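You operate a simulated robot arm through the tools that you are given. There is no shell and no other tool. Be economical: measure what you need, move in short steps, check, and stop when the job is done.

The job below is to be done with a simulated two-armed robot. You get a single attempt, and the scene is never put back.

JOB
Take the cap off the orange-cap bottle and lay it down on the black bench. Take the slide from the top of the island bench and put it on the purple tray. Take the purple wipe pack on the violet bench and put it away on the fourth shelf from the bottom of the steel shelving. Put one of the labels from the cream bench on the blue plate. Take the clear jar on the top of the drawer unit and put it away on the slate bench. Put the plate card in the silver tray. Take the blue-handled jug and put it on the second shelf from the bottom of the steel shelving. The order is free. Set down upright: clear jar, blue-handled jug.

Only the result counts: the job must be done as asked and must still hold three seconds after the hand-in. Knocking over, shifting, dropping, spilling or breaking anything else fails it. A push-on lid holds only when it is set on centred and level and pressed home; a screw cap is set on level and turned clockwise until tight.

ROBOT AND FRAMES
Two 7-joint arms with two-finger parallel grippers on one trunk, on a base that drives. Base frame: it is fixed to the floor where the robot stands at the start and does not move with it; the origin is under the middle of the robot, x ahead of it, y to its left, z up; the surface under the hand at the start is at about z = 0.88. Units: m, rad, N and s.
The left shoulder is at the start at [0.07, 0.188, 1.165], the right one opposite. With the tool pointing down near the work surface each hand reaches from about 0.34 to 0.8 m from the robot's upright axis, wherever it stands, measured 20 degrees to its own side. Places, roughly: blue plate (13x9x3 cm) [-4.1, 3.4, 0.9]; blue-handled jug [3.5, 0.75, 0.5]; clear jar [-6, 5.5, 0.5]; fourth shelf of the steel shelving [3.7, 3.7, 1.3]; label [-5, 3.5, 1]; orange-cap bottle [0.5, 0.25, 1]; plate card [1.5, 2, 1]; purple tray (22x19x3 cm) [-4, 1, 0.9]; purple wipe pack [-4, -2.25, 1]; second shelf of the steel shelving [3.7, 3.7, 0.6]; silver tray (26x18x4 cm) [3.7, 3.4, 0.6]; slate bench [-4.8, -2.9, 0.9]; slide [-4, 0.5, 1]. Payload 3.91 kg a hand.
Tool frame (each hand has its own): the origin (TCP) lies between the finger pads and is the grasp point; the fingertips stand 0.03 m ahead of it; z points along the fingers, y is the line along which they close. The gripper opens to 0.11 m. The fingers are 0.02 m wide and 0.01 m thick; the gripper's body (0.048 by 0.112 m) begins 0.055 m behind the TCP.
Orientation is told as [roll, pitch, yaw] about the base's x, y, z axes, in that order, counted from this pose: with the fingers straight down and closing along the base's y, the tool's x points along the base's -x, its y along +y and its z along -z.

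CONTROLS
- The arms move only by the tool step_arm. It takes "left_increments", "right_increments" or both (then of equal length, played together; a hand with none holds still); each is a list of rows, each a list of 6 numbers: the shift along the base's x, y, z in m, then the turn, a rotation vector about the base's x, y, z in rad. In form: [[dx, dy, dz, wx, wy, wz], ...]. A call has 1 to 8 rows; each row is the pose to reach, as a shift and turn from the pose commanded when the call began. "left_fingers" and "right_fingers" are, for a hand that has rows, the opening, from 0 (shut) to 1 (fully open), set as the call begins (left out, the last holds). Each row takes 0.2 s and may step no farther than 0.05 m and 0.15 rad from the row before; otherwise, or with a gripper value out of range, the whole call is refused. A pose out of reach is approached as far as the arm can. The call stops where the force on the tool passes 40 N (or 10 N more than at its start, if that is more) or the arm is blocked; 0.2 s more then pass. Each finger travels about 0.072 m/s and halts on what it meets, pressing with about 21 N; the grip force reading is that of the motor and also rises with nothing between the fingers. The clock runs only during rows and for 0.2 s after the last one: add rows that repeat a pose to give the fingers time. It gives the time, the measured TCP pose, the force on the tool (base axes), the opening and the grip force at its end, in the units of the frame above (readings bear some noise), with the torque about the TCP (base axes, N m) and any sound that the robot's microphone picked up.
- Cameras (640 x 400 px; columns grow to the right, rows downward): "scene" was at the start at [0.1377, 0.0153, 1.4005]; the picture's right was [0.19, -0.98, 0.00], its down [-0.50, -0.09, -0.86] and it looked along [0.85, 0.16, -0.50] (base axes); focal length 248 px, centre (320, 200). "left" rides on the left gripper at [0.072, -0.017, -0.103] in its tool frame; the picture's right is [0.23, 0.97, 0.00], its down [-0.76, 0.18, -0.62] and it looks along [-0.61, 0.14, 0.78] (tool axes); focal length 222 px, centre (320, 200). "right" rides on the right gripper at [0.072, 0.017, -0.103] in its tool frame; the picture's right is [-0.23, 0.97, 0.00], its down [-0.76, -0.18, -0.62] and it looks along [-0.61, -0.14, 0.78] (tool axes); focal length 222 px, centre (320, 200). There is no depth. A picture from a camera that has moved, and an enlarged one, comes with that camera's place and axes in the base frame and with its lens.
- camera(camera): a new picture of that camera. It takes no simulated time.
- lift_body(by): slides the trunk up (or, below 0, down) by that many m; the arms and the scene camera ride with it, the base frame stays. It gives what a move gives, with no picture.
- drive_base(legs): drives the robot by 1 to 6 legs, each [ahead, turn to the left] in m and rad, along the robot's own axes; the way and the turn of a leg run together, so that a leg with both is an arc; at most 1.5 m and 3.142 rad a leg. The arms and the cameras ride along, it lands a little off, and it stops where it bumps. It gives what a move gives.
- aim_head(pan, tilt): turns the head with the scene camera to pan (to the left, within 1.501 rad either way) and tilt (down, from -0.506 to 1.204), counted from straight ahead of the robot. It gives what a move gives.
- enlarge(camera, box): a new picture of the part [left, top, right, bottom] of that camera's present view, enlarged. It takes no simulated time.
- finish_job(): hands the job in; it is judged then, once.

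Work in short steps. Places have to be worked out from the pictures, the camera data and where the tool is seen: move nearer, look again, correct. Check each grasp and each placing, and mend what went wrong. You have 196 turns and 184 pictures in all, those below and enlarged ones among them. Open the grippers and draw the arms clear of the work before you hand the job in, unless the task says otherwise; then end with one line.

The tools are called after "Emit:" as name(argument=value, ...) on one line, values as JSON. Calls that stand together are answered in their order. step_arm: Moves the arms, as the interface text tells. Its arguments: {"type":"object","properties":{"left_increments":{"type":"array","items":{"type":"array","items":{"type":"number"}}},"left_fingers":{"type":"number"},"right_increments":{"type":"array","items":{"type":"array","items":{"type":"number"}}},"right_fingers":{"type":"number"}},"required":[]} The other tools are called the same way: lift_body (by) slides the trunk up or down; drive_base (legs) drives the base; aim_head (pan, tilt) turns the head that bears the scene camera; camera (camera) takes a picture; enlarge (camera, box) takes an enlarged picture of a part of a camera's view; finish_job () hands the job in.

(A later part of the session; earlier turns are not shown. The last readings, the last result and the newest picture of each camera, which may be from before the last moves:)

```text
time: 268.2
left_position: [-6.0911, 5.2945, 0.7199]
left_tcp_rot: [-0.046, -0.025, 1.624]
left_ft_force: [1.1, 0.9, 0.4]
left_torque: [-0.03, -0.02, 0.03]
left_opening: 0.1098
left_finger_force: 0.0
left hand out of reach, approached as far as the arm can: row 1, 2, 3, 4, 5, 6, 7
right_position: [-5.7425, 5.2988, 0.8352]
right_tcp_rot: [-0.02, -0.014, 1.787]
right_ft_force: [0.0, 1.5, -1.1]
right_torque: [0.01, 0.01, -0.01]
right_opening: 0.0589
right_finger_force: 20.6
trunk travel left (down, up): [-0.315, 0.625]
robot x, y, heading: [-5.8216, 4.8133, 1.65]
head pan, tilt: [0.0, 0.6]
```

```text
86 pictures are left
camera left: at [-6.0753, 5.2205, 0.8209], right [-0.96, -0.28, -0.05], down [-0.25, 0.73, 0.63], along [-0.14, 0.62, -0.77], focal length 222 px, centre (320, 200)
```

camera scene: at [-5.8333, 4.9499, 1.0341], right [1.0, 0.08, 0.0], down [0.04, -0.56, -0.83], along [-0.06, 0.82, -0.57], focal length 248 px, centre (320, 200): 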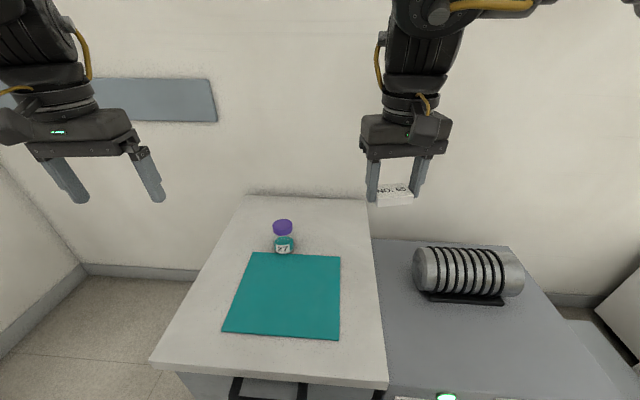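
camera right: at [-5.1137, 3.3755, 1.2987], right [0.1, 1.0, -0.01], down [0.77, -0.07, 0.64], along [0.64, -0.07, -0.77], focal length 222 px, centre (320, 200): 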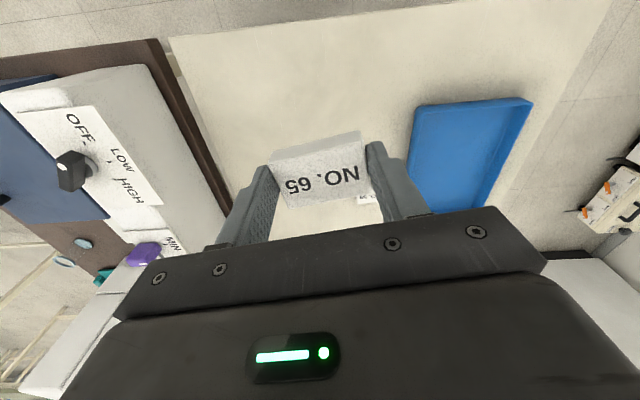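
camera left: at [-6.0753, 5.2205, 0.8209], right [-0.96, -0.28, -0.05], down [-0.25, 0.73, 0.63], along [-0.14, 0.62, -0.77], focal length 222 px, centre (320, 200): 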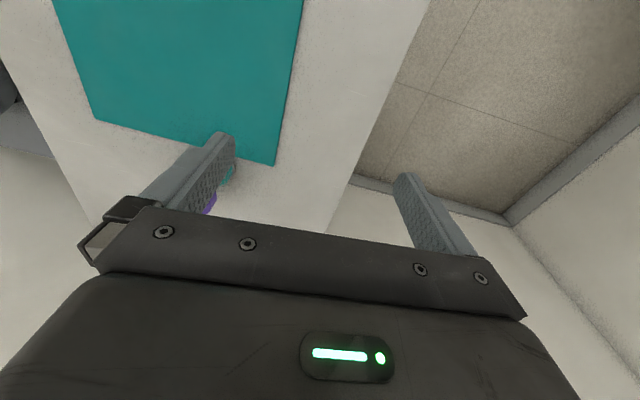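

The left arm is limited in this configuration. I'll use the right arm instead: place the label first, then return for the jar. Retract the left hand and raise the trunk.

Emit:
step_arm(left_increments=[[-0.03, -0.02, 0.02, 0, 0, 0], [-0.06, -0.045, 0.04, 0, 0, 0], [-0.095, -0.07, 0.05, 0, 0, 0], [-0.13, -0.095, 0.06, 0, 0, 0], [-0.16, -0.125, 0.07, 0, 0, 0], [-0.185, -0.145, 0.08, 0, 0, 0], [-0.1985, -0.16, 0.1, 0, 0, 0]])

Emit:
lift_body(by=0.36)

Emit:
drive_base(legs=[[-0.57, 0], [0, -1.65], [1.3, 0], [1.28, 0], [0, -1.571], [0.85, 0]])

```text
time: 269.8
left_position: [-6.2899, 5.1421, 0.8241]
left_tcp_rot: [-0.034, -0.022, 1.624]
left_ft_force: [-0.2, -0.5, 0.3]
left_torque: [0.04, 0.0, -0.04]
left_opening: 0.1097
left_finger_force: 0.1
right_position: [-5.7426, 5.2941, 0.8369]
right_tcp_rot: [-0.019, -0.017, 1.787]
right_ft_force: [-0.1, -0.1, -1.1]
right_torque: [0.0, 0.03, 0.0]
right_opening: 0.0592
right_finger_force: 21.3
trunk travel left (down, up): [-0.315, 0.625]
robot x, y, heading: [-5.8217, 4.8128, 1.652]
head pan, tilt: [0.0, 0.6]
```

```text
time: 273.3
left_position: [-6.289, 5.1421, 1.1838]
left_tcp_rot: [-0.032, -0.021, 1.626]
left_ft_force: [-0.8, -0.2, -0.3]
left_torque: [0.0, -0.01, 0.03]
left_opening: 0.1099
left_finger_force: 0.1
right_position: [-5.7417, 5.2966, 1.1959]
right_tcp_rot: [-0.02, -0.018, 1.788]
right_ft_force: [1.1, 0.0, 0.2]
right_torque: [0.04, 0.02, 0.02]
right_opening: 0.0592
right_finger_force: 20.4
trunk travel left (down, up): [-0.675, 0.265]
robot x, y, heading: [-5.8292, 4.8083, 1.646]
head pan, tilt: [0.0, 0.6]
```

```text
time: 300.9
left_position: [-2.8117, 2.8896, 1.1847]
left_tcp_rot: [-0.033, -0.021, -1.654]
left_ft_force: [0.2, 0.7, 0.0]
left_torque: [-0.01, 0.0, -0.01]
left_opening: 0.1099
left_finger_force: 0.1
right_position: [-3.3762, 2.8135, 1.1955]
right_tcp_rot: [-0.018, -0.018, -1.492]
right_ft_force: [0.3, 0.1, -0.2]
right_torque: [-0.03, -0.01, -0.03]
right_opening: 0.0592
right_finger_force: 20.2
trunk travel left (down, up): [-0.675, 0.265]
robot x, y, heading: [-3.2332, 3.2772, -1.625]
head pan, tilt: [0.0, 0.6]
```

Tuck the left hand in (so it clears the pipette stand), then turn west and approach the plate.

Emit:
step_arm(left_increments=[[0, 0.03, 0.01, 0, 0, 0], [0, 0.06, 0.02, 0, 0, 0], [-0.02, 0.09, 0.04, 0, 0, 0], [-0.03, 0.12, 0.06, 0, 0, 0]])

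Emit:
drive_base(legs=[[0, -1.52], [0.2, 0]])

Emit:
aim_head(pan=-0.1, tilt=0.9)

Emit:
camera(camera="scene")

```text
time: 301.9
left_position: [-2.8437, 3.0127, 1.2475]
left_tcp_rot: [-0.031, -0.024, -1.657]
left_ft_force: [-0.4, -0.2, -0.6]
left_torque: [0.0, 0.01, -0.02]
left_opening: 0.11
left_finger_force: 0.0
right_position: [-3.3761, 2.8158, 1.1973]
right_tcp_rot: [-0.018, -0.02, -1.493]
right_ft_force: [-1.2, 0.4, -1.1]
right_torque: [0.0, -0.04, -0.01]
right_opening: 0.0593
right_finger_force: 21.1
trunk travel left (down, up): [-0.675, 0.265]
robot x, y, heading: [-3.2323, 3.2783, -1.628]
head pan, tilt: [0.0, 0.6]
```

```text
time: 307.1
left_position: [-3.6691, 2.8759, 1.2461]
left_tcp_rot: [-0.034, -0.023, 3.12]
left_ft_force: [0.0, 0.4, 0.3]
left_torque: [-0.02, 0.0, 0.0]
left_opening: 0.1101
left_finger_force: 0.1
right_position: [-3.9003, 3.3936, 1.1966]
right_tcp_rot: [-0.021, -0.02, -3.0]
right_ft_force: [-0.4, 0.0, -0.1]
right_torque: [-0.01, 0.02, -0.03]
right_opening: 0.0592
right_finger_force: 20.6
trunk travel left (down, up): [-0.675, 0.265]
robot x, y, heading: [-3.424, 3.2761, -3.135]
head pan, tilt: [0.0, 0.6]
```

```text
time: 307.9
left_position: [-3.6705, 2.8757, 1.2472]
left_tcp_rot: [-0.033, -0.022, 3.118]
left_ft_force: [0.6, -0.3, 0.2]
left_torque: [-0.01, 0.0, -0.03]
left_opening: 0.1101
left_finger_force: 0.0
right_position: [-3.9005, 3.3943, 1.1959]
right_tcp_rot: [-0.018, -0.017, -3.0]
right_ft_force: [0.2, 0.3, -0.4]
right_torque: [0.0, -0.06, -0.01]
right_opening: 0.0593
right_finger_force: 21.1
trunk travel left (down, up): [-0.675, 0.265]
robot x, y, heading: [-3.4256, 3.2786, -3.134]
head pan, tilt: [-0.099, 0.901]
```

```text
85 pictures are left
camera scene: at [-3.5527, 3.2845, 1.3692], right [0.1, 1.0, 0.0], down [0.78, -0.08, -0.62], along [-0.62, 0.06, -0.78], focal length 248 px, centre (320, 200)
```

scene: 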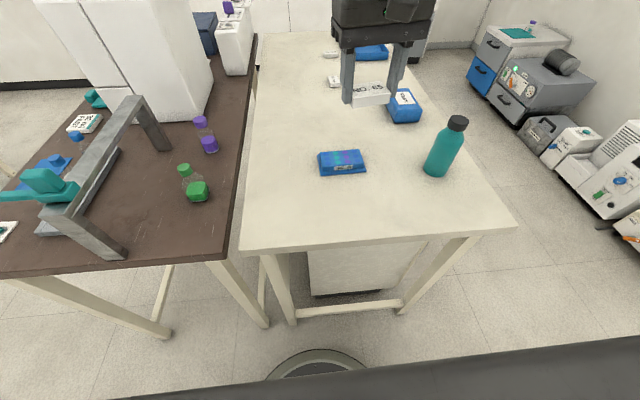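

Plate centre at (-4.064, 3.394). Move the label over it.

Emit:
step_arm(right_increments=[[-0.035, 0, -0.03, 0, 0, -0.03], [-0.07, 0, -0.06, 0, 0, -0.06], [-0.1, 0, -0.095, 0, 0, -0.06], [-0.13, 0, -0.13, 0, 0, -0.06], [-0.155, 0, -0.165, 0, 0, -0.06], [-0.1635, 0, -0.205, 0, 0, -0.06]])

Emit:
enlarge(camera="scene", box=[280, 100, 408, 180])

```text
time: 309.4
left_position: [-3.6714, 2.8754, 1.2453]
left_tcp_rot: [-0.033, -0.022, 3.12]
left_ft_force: [-0.1, 0.5, 0.0]
left_torque: [-0.01, -0.01, 0.02]
left_opening: 0.1099
left_finger_force: 0.1
right_position: [-4.0675, 3.3953, 0.9909]
right_tcp_rot: [-0.02, -0.018, -3.061]
right_ft_force: [-1.1, -0.6, -0.4]
right_torque: [0.02, -0.02, 0.01]
right_opening: 0.059
right_finger_force: 20.9
trunk travel left (down, up): [-0.675, 0.265]
robot x, y, heading: [-3.4283, 3.2757, -3.138]
head pan, tilt: [-0.099, 0.901]
```

```text
5.00 times, centred on (344, 140) of scene
camera zoom: at [-3.5535, 3.2852, 1.3692], right [0.1, 1.0, 0.0], down [0.78, -0.08, -0.62], along [-0.62, 0.06, -0.78], focal length 1242 px, centre (200, 500)
```

zoom: 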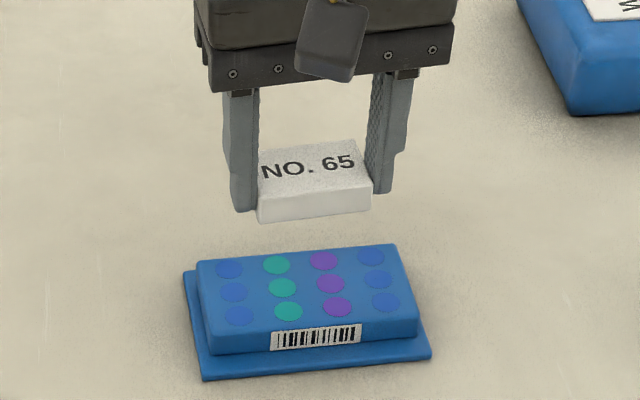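

Right over the plate. Lower until contact.

Emit:
step_arm(right_increments=[[0.002, 0, -0.02, 0, 0, 0], [0.002, 0, -0.035, 0, 0, 0], [0.002, 0, -0.042, 0, 0, 0], [0.002, 0, -0.048, 0, 0, 0]])

Emit:
enlarge(camera="scene", box=[280, 100, 408, 180])

```text
time: 310.4
left_position: [-3.67, 2.8752, 1.2456]
left_tcp_rot: [-0.033, -0.02, 3.119]
left_ft_force: [-0.1, 0.2, -0.1]
left_torque: [0.01, 0.05, 0.03]
left_opening: 0.1101
left_finger_force: 0.1
right_position: [-4.0624, 3.394, 0.9439]
right_tcp_rot: [-0.017, -0.017, -3.061]
right_ft_force: [0.2, -0.4, -0.6]
right_torque: [-0.03, -0.02, -0.01]
right_opening: 0.0592
right_finger_force: 20.9
trunk travel left (down, up): [-0.675, 0.265]
robot x, y, heading: [-3.4247, 3.2797, -3.139]
head pan, tilt: [-0.099, 0.901]
```

```text
5.00 times, centred on (344, 140) of scene
camera zoom: at [-3.5527, 3.2847, 1.3692], right [0.1, 1.0, 0.0], down [0.78, -0.08, -0.62], along [-0.62, 0.06, -0.78], focal length 1242 px, centre (200, 500)
```

zoom: 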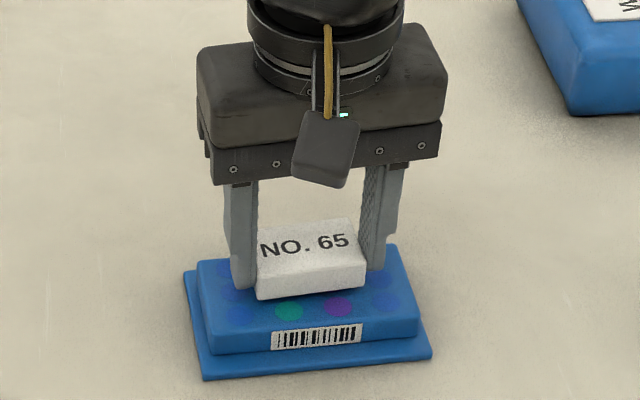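

Almost touching; shift 1 cm nearer and lower a bit more.

Emit:
step_arm(right_increments=[[0.006, 0, 0, 0, 0, 0], [0.01, 0, -0.004, 0, 0, 0], [0.01, 0, -0.008, 0, 0, 0], [0.01, 0, -0.012, 0, 0, 0]])

```text
time: 311.4
left_position: [-3.6666, 2.875, 1.2465]
left_tcp_rot: [-0.035, -0.024, 3.118]
left_ft_force: [-0.1, -0.1, -0.2]
left_torque: [-0.02, 0.04, -0.02]
left_opening: 0.11
left_finger_force: 0.1
right_position: [-4.052, 3.3943, 0.9336]
right_tcp_rot: [-0.017, -0.023, -3.062]
right_ft_force: [-3.2, 1.7, 25.0]
right_torque: [-0.32, 0.04, -0.1]
right_opening: 0.0596
right_finger_force: 21.4
trunk travel left (down, up): [-0.675, 0.265]
robot x, y, heading: [-3.4277, 3.2802, -3.141]
head pan, tilt: [-0.099, 0.901]
```

Contact at z 0.934. Release and lift.

Emit:
step_arm(right_increments=[[0, 0, 0.002, 0, 0, 0], [0, 0, 0.002, 0, 0, 0], [0, 0, 0.003, 0, 0, 0], [0, 0, 0.04, 0, 0, 0], [0, 0, 0.085, 0, 0, 0], [0.02, 0, 0.13, 0, 0, 0], [0.04, 0, 0.17, 0, 0, 0], [0.06, 0, 0.21, 0, 0, 0]], right_fingers=0.85)

Emit:
camera(camera="scene")

```text
time: 313.1
left_position: [-3.6681, 2.8745, 1.2476]
left_tcp_rot: [-0.032, -0.023, 3.119]
left_ft_force: [0.4, -0.1, 0.4]
left_torque: [0.02, 0.0, 0.02]
left_opening: 0.1101
left_finger_force: 0.1
right_position: [-3.9908, 3.3927, 1.1413]
right_tcp_rot: [-0.018, -0.018, -3.063]
right_ft_force: [-0.7, 0.0, -0.5]
right_torque: [0.02, -0.01, 0.03]
right_opening: 0.0938
right_finger_force: 0.1
trunk travel left (down, up): [-0.675, 0.265]
robot x, y, heading: [-3.4242, 3.278, -3.139]
head pan, tilt: [-0.099, 0.901]
```

```text
82 pictures are left
camera scene: at [-3.5497, 3.284, 1.3694], right [0.1, 1.0, 0.0], down [0.78, -0.08, -0.62], along [-0.62, 0.06, -0.78], focal length 248 px, centre (320, 200)
```

scene: 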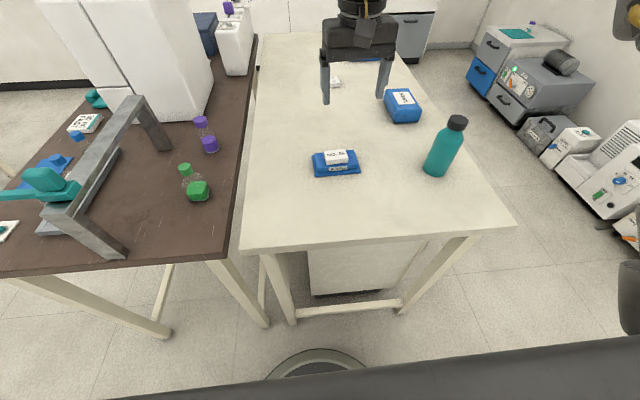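

Label placed on the plate. Head back to the jar, this time lined up for the right arm.

Emit:
drive_base(legs=[[-0.2, 0], [0, -1.571], [0.97, 0], [0, 1.571], [1.4, 0], [1.37, 0]])

Emit:
drive_base(legs=[[0, -1.571]])

```text
time: 340.2
left_position: [-6.2482, 3.7854, 1.2467]
left_tcp_rot: [-0.033, -0.023, 3.138]
left_ft_force: [-0.5, 0.2, -0.4]
left_torque: [0.02, -0.01, 0.04]
left_opening: 0.1101
left_finger_force: 0.1
right_position: [-6.5789, 4.2949, 1.1412]
right_tcp_rot: [-0.02, -0.017, -3.041]
right_ft_force: [-0.2, 0.9, -0.8]
right_torque: [-0.02, -0.03, 0.03]
right_opening: 0.0934
right_finger_force: 0.0
trunk travel left (down, up): [-0.675, 0.265]
robot x, y, heading: [-6.0133, 4.1929, -3.118]
head pan, tilt: [-0.099, 0.901]
```

```text
time: 344.4
left_position: [-6.4127, 4.4403, 1.2473]
left_tcp_rot: [-0.032, -0.023, 1.542]
left_ft_force: [-0.3, 0.1, -0.4]
left_torque: [-0.01, 0.0, -0.04]
left_opening: 0.1099
left_finger_force: 0.1
right_position: [-5.895, 4.7609, 1.1403]
right_tcp_rot: [-0.018, -0.018, 1.649]
right_ft_force: [0.0, -0.3, -0.2]
right_torque: [0.0, 0.0, 0.0]
right_opening: 0.0936
right_finger_force: 0.1
trunk travel left (down, up): [-0.675, 0.265]
robot x, y, heading: [-6.0096, 4.1912, 1.564]
head pan, tilt: [-0.099, 0.901]
```

Approach and lower the trunk; the right hand will end just beside and above the jar.

Emit:
drive_base(legs=[[0.62, 0]])

Emit:
lift_body(by=-0.36)

Emit:
camera(camera="right")

```text
time: 348.0
left_position: [-6.4046, 5.0674, 1.2453]
left_tcp_rot: [-0.032, -0.021, 1.527]
left_ft_force: [-0.1, 0.9, -0.4]
left_torque: [0.01, 0.03, 0.02]
left_opening: 0.1103
left_finger_force: 0.1
right_position: [-5.8798, 5.3811, 1.1396]
right_tcp_rot: [-0.019, -0.015, 1.631]
right_ft_force: [0.4, 0.9, 0.4]
right_torque: [0.01, -0.01, 0.0]
right_opening: 0.0933
right_finger_force: 0.1
trunk travel left (down, up): [-0.675, 0.265]
robot x, y, heading: [-6.0053, 4.8097, 1.551]
head pan, tilt: [-0.099, 0.901]
stopped in leg 1: the robot was blocked; the commanded pose is now the measured one
```

```text
time: 351.5
left_position: [-6.4032, 5.0664, 0.8861]
left_tcp_rot: [-0.032, -0.022, 1.529]
left_ft_force: [0.0, -1.4, -0.6]
left_torque: [0.03, 0.01, 0.02]
left_opening: 0.11
left_finger_force: 0.1
right_position: [-5.8804, 5.3787, 0.7796]
right_tcp_rot: [-0.019, -0.018, 1.632]
right_ft_force: [0.8, 0.5, -0.4]
right_torque: [0.03, -0.02, 0.0]
right_opening: 0.0936
right_finger_force: 0.1
trunk travel left (down, up): [-0.315, 0.625]
robot x, y, heading: [-6.0023, 4.8123, 1.555]
head pan, tilt: [-0.099, 0.901]
```

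```text
81 pictures are left
camera right: at [-5.8938, 5.3027, 0.8822], right [-0.99, 0.17, -0.01], down [0.12, 0.76, 0.64], along [0.12, 0.63, -0.77], focal length 222 px, centre (320, 200)
```

right: 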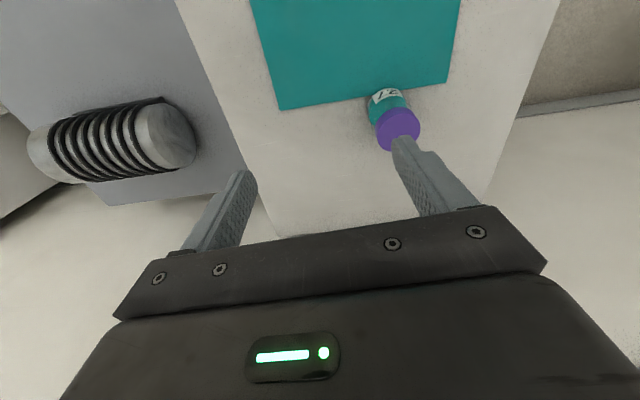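

Jar at (-5.960, 5.408). Centre over it, then descend to z ≈ 0.60.

Emit:
step_arm(right_increments=[[-0.04, 0.015, 0, 0, 0, -0.03], [-0.08, 0.03, 0, 0, 0, -0.06], [-0.08, 0.03, -0.03, 0, 0, -0.06]], right_fingers=1)

Emit:
camera(camera="right")

```text
time: 352.3
left_position: [-6.4022, 5.0663, 0.8863]
left_tcp_rot: [-0.033, -0.021, 1.527]
left_ft_force: [-0.2, 0.4, 0.1]
left_torque: [-0.02, 0.02, -0.02]
left_opening: 0.11
left_finger_force: 0.1
right_position: [-5.9584, 5.4107, 0.7506]
right_tcp_rot: [-0.017, -0.017, 1.571]
right_ft_force: [-0.6, 0.6, 0.8]
right_torque: [-0.04, 0.0, 0.0]
right_opening: 0.1103
right_finger_force: 0.1
trunk travel left (down, up): [-0.315, 0.625]
robot x, y, heading: [-6.0033, 4.814, 1.556]
head pan, tilt: [-0.099, 0.901]
```

```text
80 pictures are left
camera right: at [-5.9767, 5.3349, 0.852], right [-0.97, 0.23, -0.01], down [0.17, 0.75, 0.64], along [0.15, 0.62, -0.77], focal length 222 px, centre (320, 200)
```

right: 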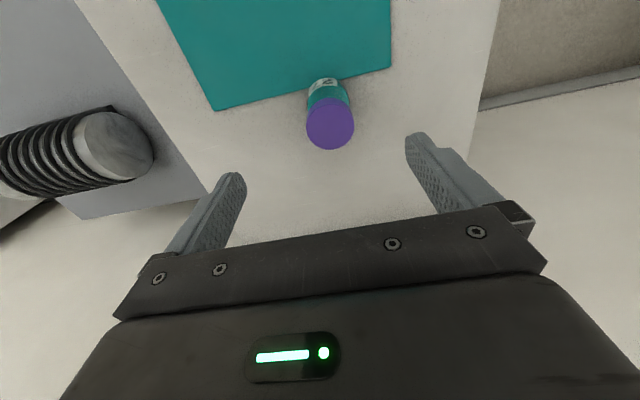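

Centred. Descend and grip the jar body.

Emit:
step_arm(right_increments=[[-0.006, 0, -0.04, 0, 0, 0], [-0.006, 0, -0.08, 0, 0, 0], [-0.006, 0, -0.12, 0, 0, 0], [-0.006, 0, -0.15, 0, 0, 0]])

Emit:
step_arm(right_increments=[[0, 0, 0, 0, 0, 0], [0, 0, 0, 0, 0, 0], [0, 0, 0, 0, 0, 0], [0, 0, 0, 0, 0, 0]], right_fingers=0)

Emit:
camera(camera="right")

```text
time: 353.3
left_position: [-6.4039, 5.0668, 0.8869]
left_tcp_rot: [-0.034, -0.022, 1.528]
left_ft_force: [0.7, 0.4, -0.3]
left_torque: [-0.01, -0.01, -0.02]
left_opening: 0.1099
left_finger_force: 0.0
right_position: [-5.9663, 5.4076, 0.6007]
right_tcp_rot: [-0.02, -0.017, 1.573]
right_ft_force: [0.2, 0.7, -0.9]
right_torque: [-0.02, 0.03, 0.01]
right_opening: 0.1103
right_finger_force: 0.0
trunk travel left (down, up): [-0.315, 0.625]
robot x, y, heading: [-6.0059, 4.8139, 1.55]
head pan, tilt: [-0.099, 0.901]
```

```text
time: 354.3
left_position: [-6.4029, 5.0655, 0.8868]
left_tcp_rot: [-0.033, -0.025, 1.53]
left_ft_force: [-0.2, -0.1, 0.5]
left_torque: [0.01, 0.01, -0.02]
left_opening: 0.1101
left_finger_force: 0.0
right_position: [-5.9662, 5.4088, 0.6014]
right_tcp_rot: [-0.02, -0.019, 1.572]
right_ft_force: [-0.4, 0.4, 0.0]
right_torque: [-0.03, 0.0, -0.01]
right_opening: 0.0537
right_finger_force: 21.0
trunk travel left (down, up): [-0.315, 0.625]
robot x, y, heading: [-6.0019, 4.8156, 1.552]
head pan, tilt: [-0.099, 0.901]
```

```text
79 pictures are left
camera right: at [-5.9847, 5.3326, 0.7029], right [-0.97, 0.23, -0.01], down [0.16, 0.75, 0.64], along [0.16, 0.62, -0.77], focal length 222 px, centre (320, 200)
```

right: 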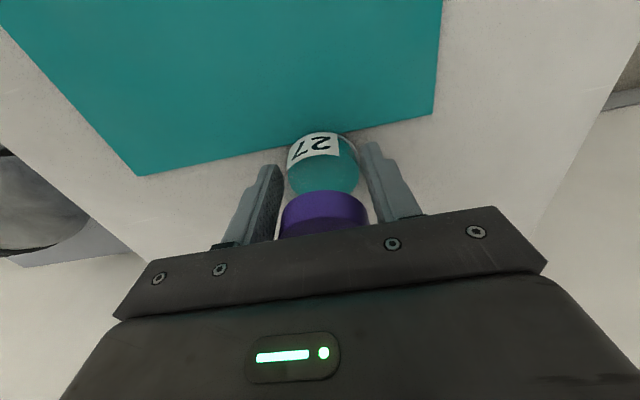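

Jar gripped (54 mm). Lift it, raise the trunk, and back away.

Emit:
step_arm(right_increments=[[0, 0, 0.04, 0, 0, 0], [0, 0, 0.08, 0, 0, 0], [0, -0.02, 0.12, 0, 0, 0], [0, -0.05, 0.15, 0, 0, 0], [0, -0.08, 0.18, 0, 0, 0]])

Emit:
lift_body(by=0.36)

Emit:
drive_base(legs=[[-0.5, 0], [0, 1.571], [-0.2, 0], [0, 1.571], [1.4, 0], [1.4, 0]])

Emit:
aim_head(pan=0.2, tilt=0.4)

Emit:
camera(camera="scene")

```text
time: 355.5
left_position: [-6.4039, 5.0656, 0.8859]
left_tcp_rot: [-0.033, -0.024, 1.529]
left_ft_force: [0.5, 0.0, 0.2]
left_torque: [0.02, 0.0, -0.02]
left_opening: 0.1099
left_finger_force: 0.2
right_position: [-5.9648, 5.3277, 0.7821]
right_tcp_rot: [-0.02, -0.021, 1.573]
right_ft_force: [-1.1, 0.3, -0.9]
right_torque: [-0.01, 0.0, 0.0]
right_opening: 0.0537
right_finger_force: 21.2
trunk travel left (down, up): [-0.315, 0.625]
robot x, y, heading: [-6.0043, 4.8104, 1.554]
head pan, tilt: [-0.099, 0.901]
```

```text
time: 359.0
left_position: [-6.403, 5.0669, 1.2456]
left_tcp_rot: [-0.031, -0.024, 1.528]
left_ft_force: [-0.2, 0.6, 0.5]
left_torque: [0.03, 0.02, 0.03]
left_opening: 0.11
left_finger_force: 0.0
right_position: [-5.9632, 5.3292, 1.1403]
right_tcp_rot: [-0.019, -0.016, 1.573]
right_ft_force: [-0.5, -0.5, -1.3]
right_torque: [-0.01, -0.03, 0.02]
right_opening: 0.0539
right_finger_force: 20.8
trunk travel left (down, up): [-0.675, 0.265]
robot x, y, heading: [-6.0019, 4.8135, 1.556]
head pan, tilt: [-0.099, 0.901]
```

```text
time: 384.0
left_position: [-5.5114, 1.2266, 1.2465]
left_tcp_rot: [-0.035, -0.022, -1.651]
left_ft_force: [0.2, 0.1, -1.0]
left_torque: [-0.03, -0.03, 0.03]
left_opening: 0.1099
left_finger_force: 0.0
right_position: [-5.9591, 0.9792, 1.1407]
right_tcp_rot: [-0.02, -0.018, -1.607]
right_ft_force: [-0.4, -0.5, -0.7]
right_torque: [0.01, 0.02, -0.03]
right_opening: 0.052
right_finger_force: 21.2
trunk travel left (down, up): [-0.675, 0.265]
robot x, y, heading: [-5.9001, 1.4956, -1.626]
head pan, tilt: [-0.099, 0.901]
```

```text
time: 384.9
left_position: [-5.5102, 1.2262, 1.2458]
left_tcp_rot: [-0.032, -0.023, -1.651]
left_ft_force: [-0.6, 0.4, 0.8]
left_torque: [0.0, -0.01, 0.01]
left_opening: 0.1098
left_finger_force: 0.0
right_position: [-5.9593, 0.9799, 1.1403]
right_tcp_rot: [-0.019, -0.016, -1.606]
right_ft_force: [-0.5, -0.4, 0.2]
right_torque: [0.03, 0.02, -0.01]
right_opening: 0.0517
right_finger_force: 21.0
trunk travel left (down, up): [-0.675, 0.265]
robot x, y, heading: [-5.8989, 1.4909, -1.633]
head pan, tilt: [0.201, 0.4]
```

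```text
78 pictures are left
camera scene: at [-5.8907, 1.3496, 1.4122], right [-0.99, -0.14, 0.0], down [-0.06, 0.39, -0.92], along [0.13, -0.91, -0.39], focal length 248 px, centre (320, 200)
```

scene: 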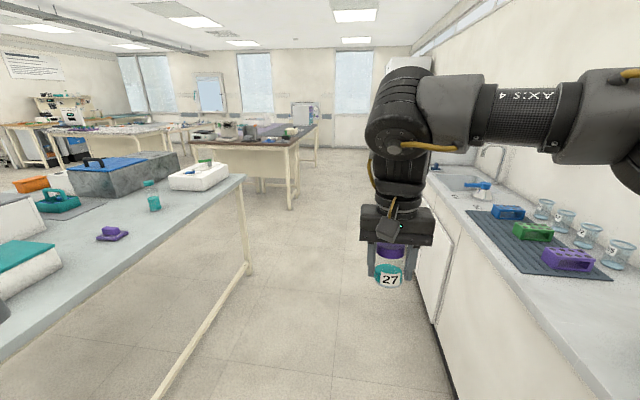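

Path south is clear. Straighten and drive on, then look at the slate bench.

Emit:
drive_base(legs=[[0, 0.08], [1.5, 0], [1.4, 0]])

Emit:
camera(camera="scene")

```text
time: 399.5
left_position: [-5.533, -1.6819, 1.2461]
left_tcp_rot: [-0.034, -0.021, -1.623]
left_ft_force: [0.6, -0.9, 0.2]
left_torque: [0.03, -0.02, -0.01]
left_opening: 0.11
left_finger_force: 0.0
right_position: [-5.9757, -1.942, 1.1404]
right_tcp_rot: [-0.019, -0.017, -1.576]
right_ft_force: [0.2, 0.1, -1.0]
right_torque: [-0.01, -0.01, -0.03]
right_opening: 0.0511
right_finger_force: 21.0
trunk travel left (down, up): [-0.675, 0.265]
robot x, y, heading: [-5.9224, -1.4292, -1.593]
head pan, tilt: [0.201, 0.4]
```

```text
77 pictures are left
camera scene: at [-5.9166, -1.5704, 1.4123], right [-0.98, -0.17, 0.0], down [-0.07, 0.38, -0.92], along [0.16, -0.91, -0.39], focal length 248 px, centre (320, 200)
```

scene: 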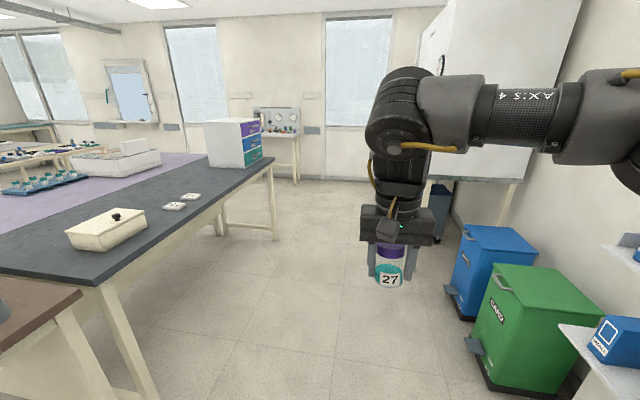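

Slate bench has free space near (-4.92, -3.03). Drive alongside and face it.

Emit:
drive_base(legs=[[1.48, 0], [0, 1.59], [0.36, 0]])

Emit:
aim_head(pan=0, tilt=0.85)

Emit:
camera(camera="scene")

```text
time: 412.7
left_position: [-5.3599, -2.4946, 1.2471]
left_tcp_rot: [-0.033, -0.024, -0.005]
left_ft_force: [-0.4, -0.2, 0.0]
left_torque: [-0.02, 0.01, 0.03]
left_opening: 0.11
left_finger_force: 0.1
right_position: [-5.0814, -2.9242, 1.141]
right_tcp_rot: [-0.019, -0.018, 0.039]
right_ft_force: [0.2, -0.2, -1.7]
right_torque: [0.02, 0.01, 0.01]
right_opening: 0.0502
right_finger_force: 21.6
trunk travel left (down, up): [-0.675, 0.265]
robot x, y, heading: [-5.598, -2.9028, 0.017]
head pan, tilt: [0.201, 0.4]
```

```text
time: 413.6
left_position: [-5.3597, -2.4954, 1.2467]
left_tcp_rot: [-0.033, -0.024, -0.005]
left_ft_force: [0.2, 0.0, -0.2]
left_torque: [0.02, 0.01, -0.02]
left_opening: 0.1103
left_finger_force: 0.0
right_position: [-5.0813, -2.9226, 1.1409]
right_tcp_rot: [-0.02, -0.016, 0.038]
right_ft_force: [0.6, -0.1, -0.6]
right_torque: [-0.03, 0.0, 0.0]
right_opening: 0.0502
right_finger_force: 21.2
trunk travel left (down, up): [-0.675, 0.265]
robot x, y, heading: [-5.5965, -2.9043, 0.014]
head pan, tilt: [0.0, 0.85]
```

```text
76 pictures are left
camera scene: at [-5.4702, -2.9013, 1.3732], right [0.02, -1.0, 0.0], down [-0.75, -0.01, -0.66], along [0.66, 0.01, -0.75], focal length 248 px, centre (320, 200)
```

scene: 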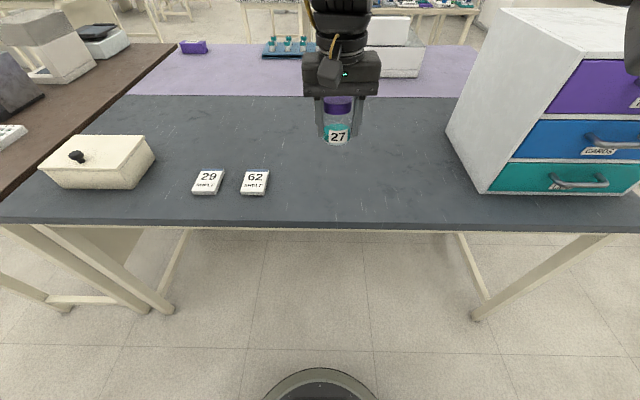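

The jar has slipped ~7 mm in the grip, so set it down now at about (-4.98, -2.99).

Emit:
step_arm(right_increments=[[0.03, -0.02, -0.02, 0, 0, 0], [0.06, -0.04, -0.04, 0, 0, 0], [0.09, -0.06, -0.07, 0, 0, 0], [0.1, -0.065, -0.11, 0, 0, 0], [0.1, -0.065, -0.15, 0, 0, 0], [0.1, -0.065, -0.185, 0, 0, 0], [0.1, -0.065, -0.2, 0, 0, 0]])

Emit:
enlarge(camera="scene", box=[280, 80, 408, 180])

```text
time: 415.2
left_position: [-5.3591, -2.4957, 1.2477]
left_tcp_rot: [-0.035, -0.023, -0.005]
left_ft_force: [-0.6, -0.1, 0.2]
left_torque: [0.01, 0.03, 0.0]
left_opening: 0.11
left_finger_force: 0.1
right_position: [-4.9793, -2.988, 0.9398]
right_tcp_rot: [-0.018, -0.017, 0.039]
right_ft_force: [0.2, 0.6, -1.1]
right_torque: [-0.03, 0.02, 0.02]
right_opening: 0.0497
right_finger_force: 20.5
trunk travel left (down, up): [-0.675, 0.265]
robot x, y, heading: [-5.5978, -2.9018, 0.017]
head pan, tilt: [0.0, 0.85]
```

```text
4.00 times, centred on (344, 130) of scene
camera zoom: at [-5.4697, -2.9016, 1.3732], right [0.02, -1.0, 0.0], down [-0.75, -0.01, -0.66], along [0.66, 0.01, -0.75], focal length 994 px, centre (224, 480)
```

zoom: 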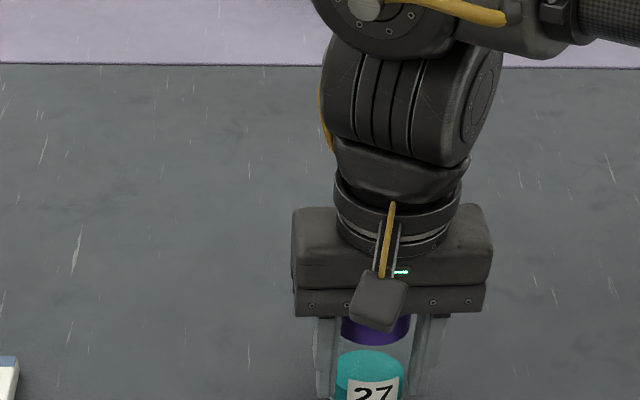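

Lower slowly to contact.

Emit:
step_arm(right_increments=[[0, 0, -0.005, 0, 0, 0], [0, 0, -0.01, 0, 0, 0], [0, 0, -0.015, 0, 0, 0], [0, 0, -0.02, 0, 0, 0]])

Emit:
camera(camera="right")

```text
time: 416.2
left_position: [-5.3606, -2.4931, 1.2461]
left_tcp_rot: [-0.032, -0.023, -0.005]
left_ft_force: [-0.2, 0.5, -0.7]
left_torque: [0.02, 0.0, 0.0]
left_opening: 0.1101
left_finger_force: 0.0
right_position: [-4.982, -2.9881, 0.9204]
right_tcp_rot: [-0.018, -0.015, 0.039]
right_ft_force: [0.1, 0.0, -0.2]
right_torque: [-0.03, 0.01, -0.02]
right_opening: 0.0001
right_finger_force: 21.6
trunk travel left (down, up): [-0.675, 0.265]
robot x, y, heading: [-5.5978, -2.9015, 0.021]
head pan, tilt: [0.0, 0.85]
```

```text
74 pictures are left
camera right: at [-5.0559, -2.9736, 1.0211], right [0.19, 0.98, -0.02], down [0.76, -0.14, 0.64], along [0.62, -0.13, -0.77], focal length 222 px, centre (320, 200)
```

right: 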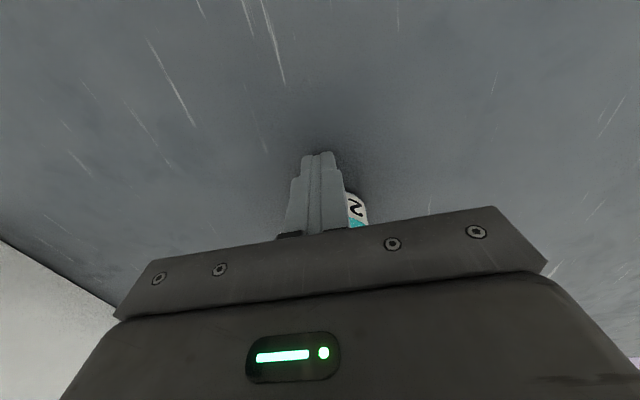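

The jar slipped out of the fingers just above the surface. Raise the hand straight up and see how it stands.

Emit:
step_arm(right_increments=[[0, 0, 0.04, 0, 0, 0], [0, 0, 0.08, 0, 0, 0], [-0.02, 0, 0.12, 0, 0, 0], [-0.05, 0, 0.16, 0, 0, 0], [-0.08, 0, 0.19, 0, 0, 0]])

Emit:
enlarge(camera="scene", box=[240, 60, 460, 220])

```text
time: 417.4
left_position: [-5.3608, -2.4955, 1.2469]
left_tcp_rot: [-0.033, -0.025, -0.006]
left_ft_force: [-0.6, 0.1, -0.4]
left_torque: [0.0, -0.04, -0.01]
left_opening: 0.11
left_finger_force: 0.1
right_position: [-5.0636, -2.9902, 1.1118]
right_tcp_rot: [-0.019, -0.02, 0.04]
right_ft_force: [-0.9, 0.5, -0.2]
right_torque: [0.01, -0.01, -0.02]
right_opening: 0.0
right_finger_force: 21.0
trunk travel left (down, up): [-0.675, 0.265]
robot x, y, heading: [-5.6011, -2.9002, 0.023]
head pan, tilt: [0.0, 0.85]
```

```text
2.50 times, centred on (350, 140) of scene
camera zoom: at [-5.4716, -2.9014, 1.3733], right [0.02, -1.0, 0.0], down [-0.75, -0.01, -0.66], along [0.66, 0.01, -0.75], focal length 621 px, centre (245, 350)
```

zoom: 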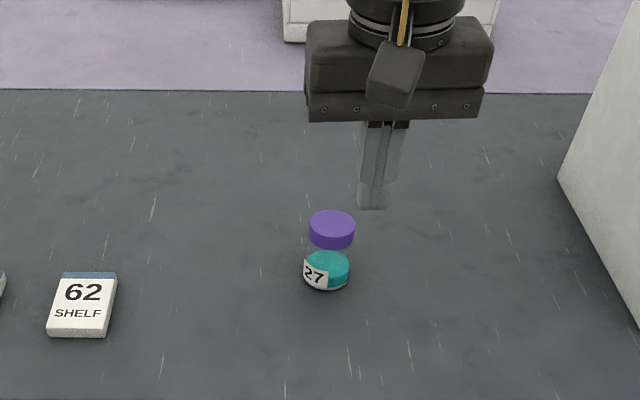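

The jar stands upright with its lid on at (-4.93, -2.99) — fine. Next: the wipe pack. Drive round via the corridor to the east side of the violet bench.

Emit:
drive_base(legs=[[-0.38, 0], [0, 1.55], [1.4, 0], [0.48, 0], [0, -1.571], [1.35, 0]])

Emit:
drive_base(legs=[[1.38, 0], [0, -1.571], [1.25, 0], [0, -1.571]])

Emit:
camera(camera="scene")

```text
time: 429.1
left_position: [-6.3909, -1.3951, 1.2466]
left_tcp_rot: [-0.034, -0.011, 1.569]
left_ft_force: [0.3, -1.3, -0.5]
left_torque: [0.03, 0.0, 0.02]
left_opening: 0.1101
left_finger_force: 0.0
right_position: [-5.8927, -1.0962, 1.1114]
right_tcp_rot: [-0.019, -0.017, 1.599]
right_ft_force: [0.6, -0.4, 0.2]
right_torque: [0.0, -0.04, 0.03]
right_opening: 0.0
right_finger_force: 21.0
trunk travel left (down, up): [-0.675, 0.265]
robot x, y, heading: [-5.9855, -1.6316, 1.581]
head pan, tilt: [0.0, 0.85]
stopped in leg 3: the force on the tool passed its limit at 86 N (the readings are from after the stop); the commanded pose is now the measured one
```

```text
time: 430.1
left_position: [-6.3897, -1.3938, 1.2466]
left_tcp_rot: [-0.033, -0.002, 1.585]
left_ft_force: [0.3, -22.7, 4.8]
left_torque: [1.34, 0.22, 0.98]
left_opening: 0.1101
left_finger_force: 0.0
right_position: [-5.8931, -1.0919, 1.1131]
right_tcp_rot: [-0.017, -0.022, 1.601]
right_ft_force: [0.5, -0.5, -1.0]
right_torque: [-0.04, 0.0, -0.01]
right_opening: 0.0002
right_finger_force: 20.7
trunk travel left (down, up): [-0.675, 0.265]
robot x, y, heading: [-5.9845, -1.6243, 1.586]
head pan, tilt: [0.0, 0.85]
stopped in leg 1: the robot was blocked; the commanded pose is now the measured one
```

```text
72 pictures are left
camera scene: at [-5.9876, -1.5018, 1.3739], right [1.0, 0.01, 0.0], down [0.01, -0.75, -0.66], along [-0.01, 0.66, -0.75], focal length 248 px, centre (320, 200)
```

scene: 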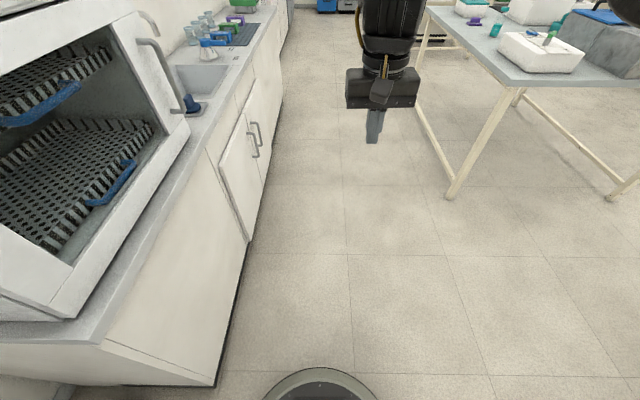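

The left hand brushed the appliance on the west counter. Back off, angle away to the east, and continue.

Emit:
drive_base(legs=[[-0.2, 0], [0, -0.75], [1.08, 0], [0, -0.836], [1.0, 0], [1.0, 0]])

```text
time: 450.6
left_position: [-3.0242, -0.6287, 1.2455]
left_tcp_rot: [-0.035, 0.0, 0.008]
left_ft_force: [-0.4, 1.1, 0.7]
left_torque: [0.04, 0.0, -0.01]
left_opening: 0.11
left_finger_force: 0.0
right_position: [-2.7226, -1.1271, 1.1114]
right_tcp_rot: [-0.017, -0.018, 0.03]
right_ft_force: [-0.4, 0.1, -0.3]
right_torque: [-0.01, 0.0, 0.0]
right_opening: 0.0
right_finger_force: 21.1
trunk travel left (down, up): [-0.675, 0.265]
robot x, y, heading: [-3.2572, -1.0328, 0.014]
head pan, tilt: [0.0, 0.85]
```

Emit:
drive_base(legs=[[0, -1.585], [1.28, 0], [0, -1.571]])

Emit:
camera(camera="scene")

```text
time: 464.6
left_position: [-3.4908, -2.6847, 1.244]
left_tcp_rot: [-0.035, 0.0, 3.123]
left_ft_force: [-0.1, 0.4, 0.0]
left_torque: [-0.02, -0.03, -0.02]
left_opening: 0.1102
left_finger_force: 0.0
right_position: [-3.781, -2.18, 1.1116]
right_tcp_rot: [-0.019, -0.017, -3.139]
right_ft_force: [-0.2, -0.1, 0.1]
right_torque: [-0.01, 0.01, 0.02]
right_opening: 0.0001
right_finger_force: 20.5
trunk travel left (down, up): [-0.675, 0.265]
robot x, y, heading: [-3.2458, -2.2877, 3.132]
head pan, tilt: [0.0, 0.85]
```

```text
71 pictures are left
camera scene: at [-3.3765, -2.2864, 1.3732], right [0.01, 1.0, 0.0], down [0.75, -0.01, -0.66], along [-0.66, 0.01, -0.75], focal length 248 px, centre (320, 200)
```

scene: 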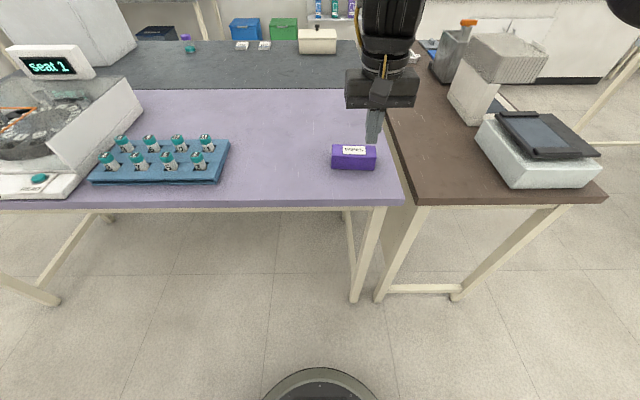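

Wipe pack at about (-3.94, -2.18). Move closer by 0.13 and zoom.

Emit:
drive_base(legs=[[0.13, 0]])

Emit:
enlarge(camera="scene", box=[300, 120, 428, 220])

Emit:
camera(camera="right")

```text
time: 465.9
left_position: [-3.6181, -2.6839, 1.2451]
left_tcp_rot: [-0.034, 0.0, 3.126]
left_ft_force: [-0.1, 0.1, -0.4]
left_torque: [-0.02, 0.03, -0.01]
left_opening: 0.1101
left_finger_force: 0.0
right_position: [-3.9077, -2.18, 1.1099]
right_tcp_rot: [-0.016, -0.018, -3.137]
right_ft_force: [1.3, 0.0, -0.3]
right_torque: [-0.01, -0.01, -0.03]
right_opening: 0.0
right_finger_force: 21.1
trunk travel left (down, up): [-0.675, 0.265]
robot x, y, heading: [-3.3791, -2.2853, 3.132]
head pan, tilt: [0.0, 0.85]
```

```text
4.00 times, centred on (364, 170) of scene
camera zoom: at [-3.5036, -2.2848, 1.3733], right [0.01, 1.0, 0.0], down [0.75, -0.01, -0.66], along [-0.66, 0.01, -0.75], focal length 994 px, centre (144, 320)
```

zoom: 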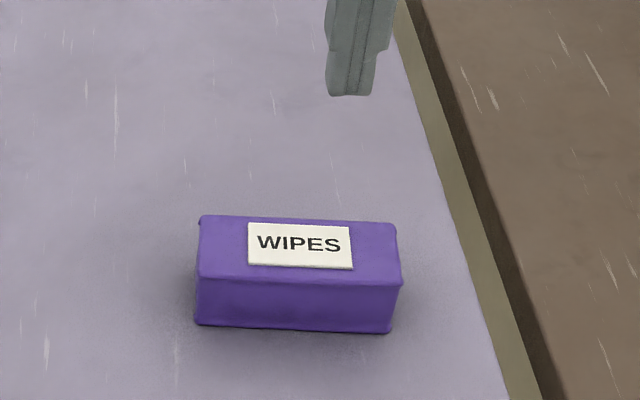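

```text
69 pictures are left
camera right: at [-3.8325, -2.199, 1.2133], right [-0.22, -0.97, -0.01], down [-0.75, 0.16, 0.64], along [-0.62, 0.15, -0.77], focal length 222 px, centre (320, 200)
```

right: 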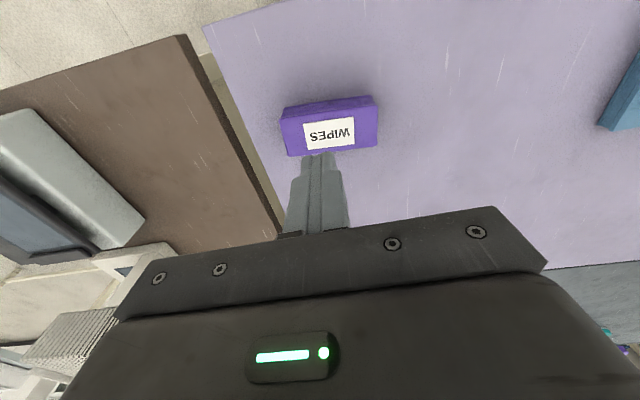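

Pack is ~12 × 5.5 × 5.5 cm, centre (-3.944, -2.182), top at 0.937. I'll grip it across its 5.5 cm depth with the hand tilted along its long axis, so it can later be slid onto the shelf from the front. First yaw the right hand and open it.

Emit:
step_arm(right_increments=[[0, 0.01, 0.01, 0, 0, 0.14], [0, 0.02, 0.02, 0, 0, 0.28], [0, 0.03, 0.03, 0, 0, 0.42], [-0.01, 0.04, 0.03, 0, 0, 0.56], [-0.02, 0.05, 0.03, 0, 0, 0.7], [-0.03, 0.06, 0.03, 0, 0, 0.84], [-0.036, 0.065, 0.03, 0, 0, 0.98], [-0.036, 0.07, 0.03, 0, 0, 1.12]], right_fingers=1)

Emit:
step_arm(right_increments=[[0, 0, 0, 0, 0, 0.14], [0, 0, 0, 0, 0, 0.28], [0, 0, 0, 0, 0, 0.42]])

Emit:
step_arm(right_increments=[[0, 0, 0, -0.15, 0, 0], [0, 0, -0.02, -0.3, 0, 0], [0, 0, -0.05, -0.45, 0, 0], [0, 0, -0.08, -0.6, 0, 0], [0, 0, -0.1, -0.6, 0, 0]])

Emit:
camera(camera="right")

```text
time: 467.7
left_position: [-3.6188, -2.683, 1.2457]
left_tcp_rot: [-0.036, 0.0, 3.124]
left_ft_force: [0.3, 0.3, 0.3]
left_torque: [0.0, -0.02, 0.04]
left_opening: 0.1101
left_finger_force: 0.0
right_position: [-3.9432, -2.1089, 1.1417]
right_tcp_rot: [-0.018, -0.018, -2.013]
right_ft_force: [-0.7, 0.3, -0.6]
right_torque: [-0.03, -0.03, 0.0]
right_opening: 0.1099
right_finger_force: 0.0
trunk travel left (down, up): [-0.675, 0.265]
robot x, y, heading: [-3.3779, -2.2866, 3.132]
head pan, tilt: [0.0, 0.85]
```

```text
time: 468.5
left_position: [-3.6191, -2.6844, 1.2448]
left_tcp_rot: [-0.035, 0.0, 3.126]
left_ft_force: [-0.2, -0.8, 0.3]
left_torque: [0.02, 0.0, 0.0]
left_opening: 0.1102
left_finger_force: 0.0
right_position: [-3.9433, -2.1103, 1.1408]
right_tcp_rot: [-0.016, -0.016, -1.595]
right_ft_force: [-0.2, -0.7, 0.0]
right_torque: [-0.01, 0.01, -0.03]
right_opening: 0.1101
right_finger_force: 0.0
trunk travel left (down, up): [-0.675, 0.265]
robot x, y, heading: [-3.3725, -2.2829, 3.133]
head pan, tilt: [0.0, 0.85]
```

```text
time: 469.7
left_position: [-3.6208, -2.6842, 1.2447]
left_tcp_rot: [-0.036, 0.0, 3.124]
left_ft_force: [-0.6, -0.6, 0.0]
left_torque: [-0.01, -0.03, 0.0]
left_opening: 0.1101
left_finger_force: 0.2
right_position: [-3.9447, -2.111, 1.0405]
right_tcp_rot: [-0.001, -0.618, -1.601]
right_ft_force: [-1.0, 0.3, -0.1]
right_torque: [-0.01, 0.01, 0.02]
right_opening: 0.1098
right_finger_force: 0.1
trunk travel left (down, up): [-0.675, 0.265]
robot x, y, heading: [-3.3756, -2.281, 3.131]
head pan, tilt: [0.0, 0.85]
```

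```text
68 pictures are left
camera right: at [-3.9225, -1.9931, 1.0825], right [0.97, -0.22, 0.13], down [-0.19, -0.25, 0.95], along [-0.17, -0.94, -0.29], focal length 222 px, centre (320, 200)
```

right: 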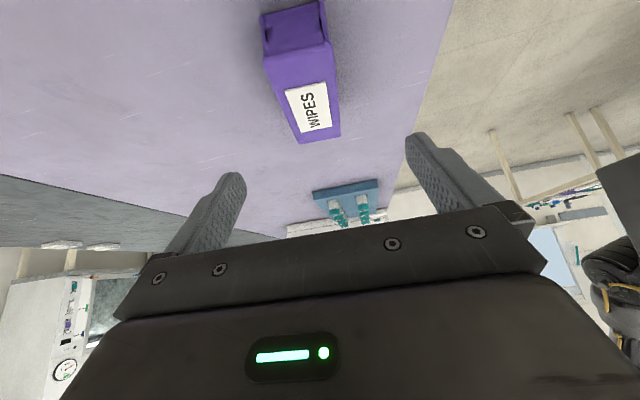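

Well aligned. Slide down onto the pack.

Emit:
step_arm(right_increments=[[-0.001, -0.015, -0.035, 0, 0, 0], [-0.002, -0.03, -0.07, 0, 0, 0], [-0.004, -0.046, -0.1, 0, 0, 0], [-0.004, -0.06, -0.127, 0, 0, -0.03]])

Emit:
step_arm(right_increments=[[0, 0, 0, 0, 0, 0], [0, 0, 0, 0, 0, 0], [0, 0, 0, 0, 0, 0], [0, 0, 0, 0, 0, 0]], right_fingers=0)

Emit:
step_arm(right_increments=[[0, 0, 0.04, 0, 0, 0], [0, 0, 0.08, 0, 0, 0], [0, 0, 0.12, 0, 0, 0], [0.02, 0, 0.16, 0, 0, 0], [0.04, 0, 0.2, 0, 0, 0]])

Emit:
camera(camera="right")

```text
time: 470.7
left_position: [-3.6203, -2.6837, 1.2457]
left_tcp_rot: [-0.034, 0.0, 3.124]
left_ft_force: [0.2, -0.1, 0.5]
left_torque: [-0.02, 0.0, 0.03]
left_opening: 0.1101
left_finger_force: 0.1
right_position: [-3.9489, -2.1697, 0.9142]
right_tcp_rot: [-0.001, -0.618, -1.636]
right_ft_force: [0.3, -0.5, 0.3]
right_torque: [0.0, 0.01, -0.03]
right_opening: 0.1101
right_finger_force: 0.1
trunk travel left (down, up): [-0.675, 0.265]
robot x, y, heading: [-3.3746, -2.2829, 3.129]
head pan, tilt: [0.0, 0.85]
```

```text
time: 471.7
left_position: [-3.6193, -2.6847, 1.2455]
left_tcp_rot: [-0.036, 0.0, 3.127]
left_ft_force: [0.7, 0.2, -1.1]
left_torque: [0.0, 0.01, -0.02]
left_opening: 0.11
left_finger_force: 0.0
right_position: [-3.947, -2.1694, 0.9132]
right_tcp_rot: [-0.001, -0.618, -1.631]
right_ft_force: [-0.7, -0.6, 0.3]
right_torque: [-0.14, 0.09, -0.05]
right_opening: 0.0598
right_finger_force: 21.2
trunk travel left (down, up): [-0.675, 0.265]
robot x, y, heading: [-3.3759, -2.2852, 3.128]
head pan, tilt: [0.0, 0.85]
```

```text
time: 472.9
left_position: [-3.6186, -2.6847, 1.2451]
left_tcp_rot: [-0.035, -0.003, 3.126]
left_ft_force: [-0.3, -0.9, 0.9]
left_torque: [0.02, 0.04, 0.01]
left_opening: 0.11
left_finger_force: 0.0
right_position: [-3.905, -2.1708, 1.1117]
right_tcp_rot: [0.001, -0.616, -1.63]
right_ft_force: [-0.1, 0.1, -2.7]
right_torque: [0.05, 0.0, -0.03]
right_opening: 0.0597
right_finger_force: 20.8
trunk travel left (down, up): [-0.675, 0.265]
robot x, y, heading: [-3.3764, -2.2833, 3.128]
head pan, tilt: [0.0, 0.85]
```

```text
67 pictures are left
camera right: at [-3.8807, -2.054, 1.1541], right [0.96, -0.24, 0.13], down [-0.19, -0.25, 0.95], along [-0.2, -0.94, -0.29], focal length 222 px, centre (320, 200)
```

right: 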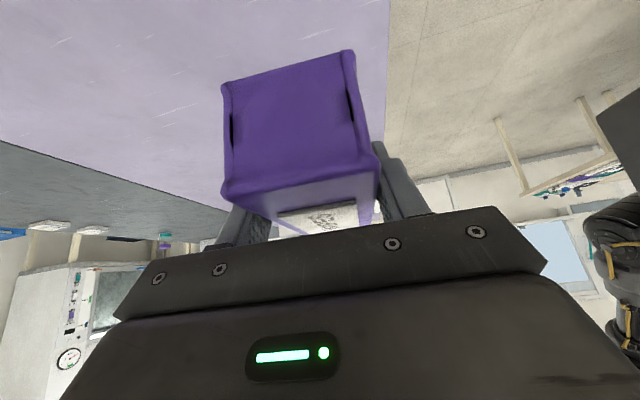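

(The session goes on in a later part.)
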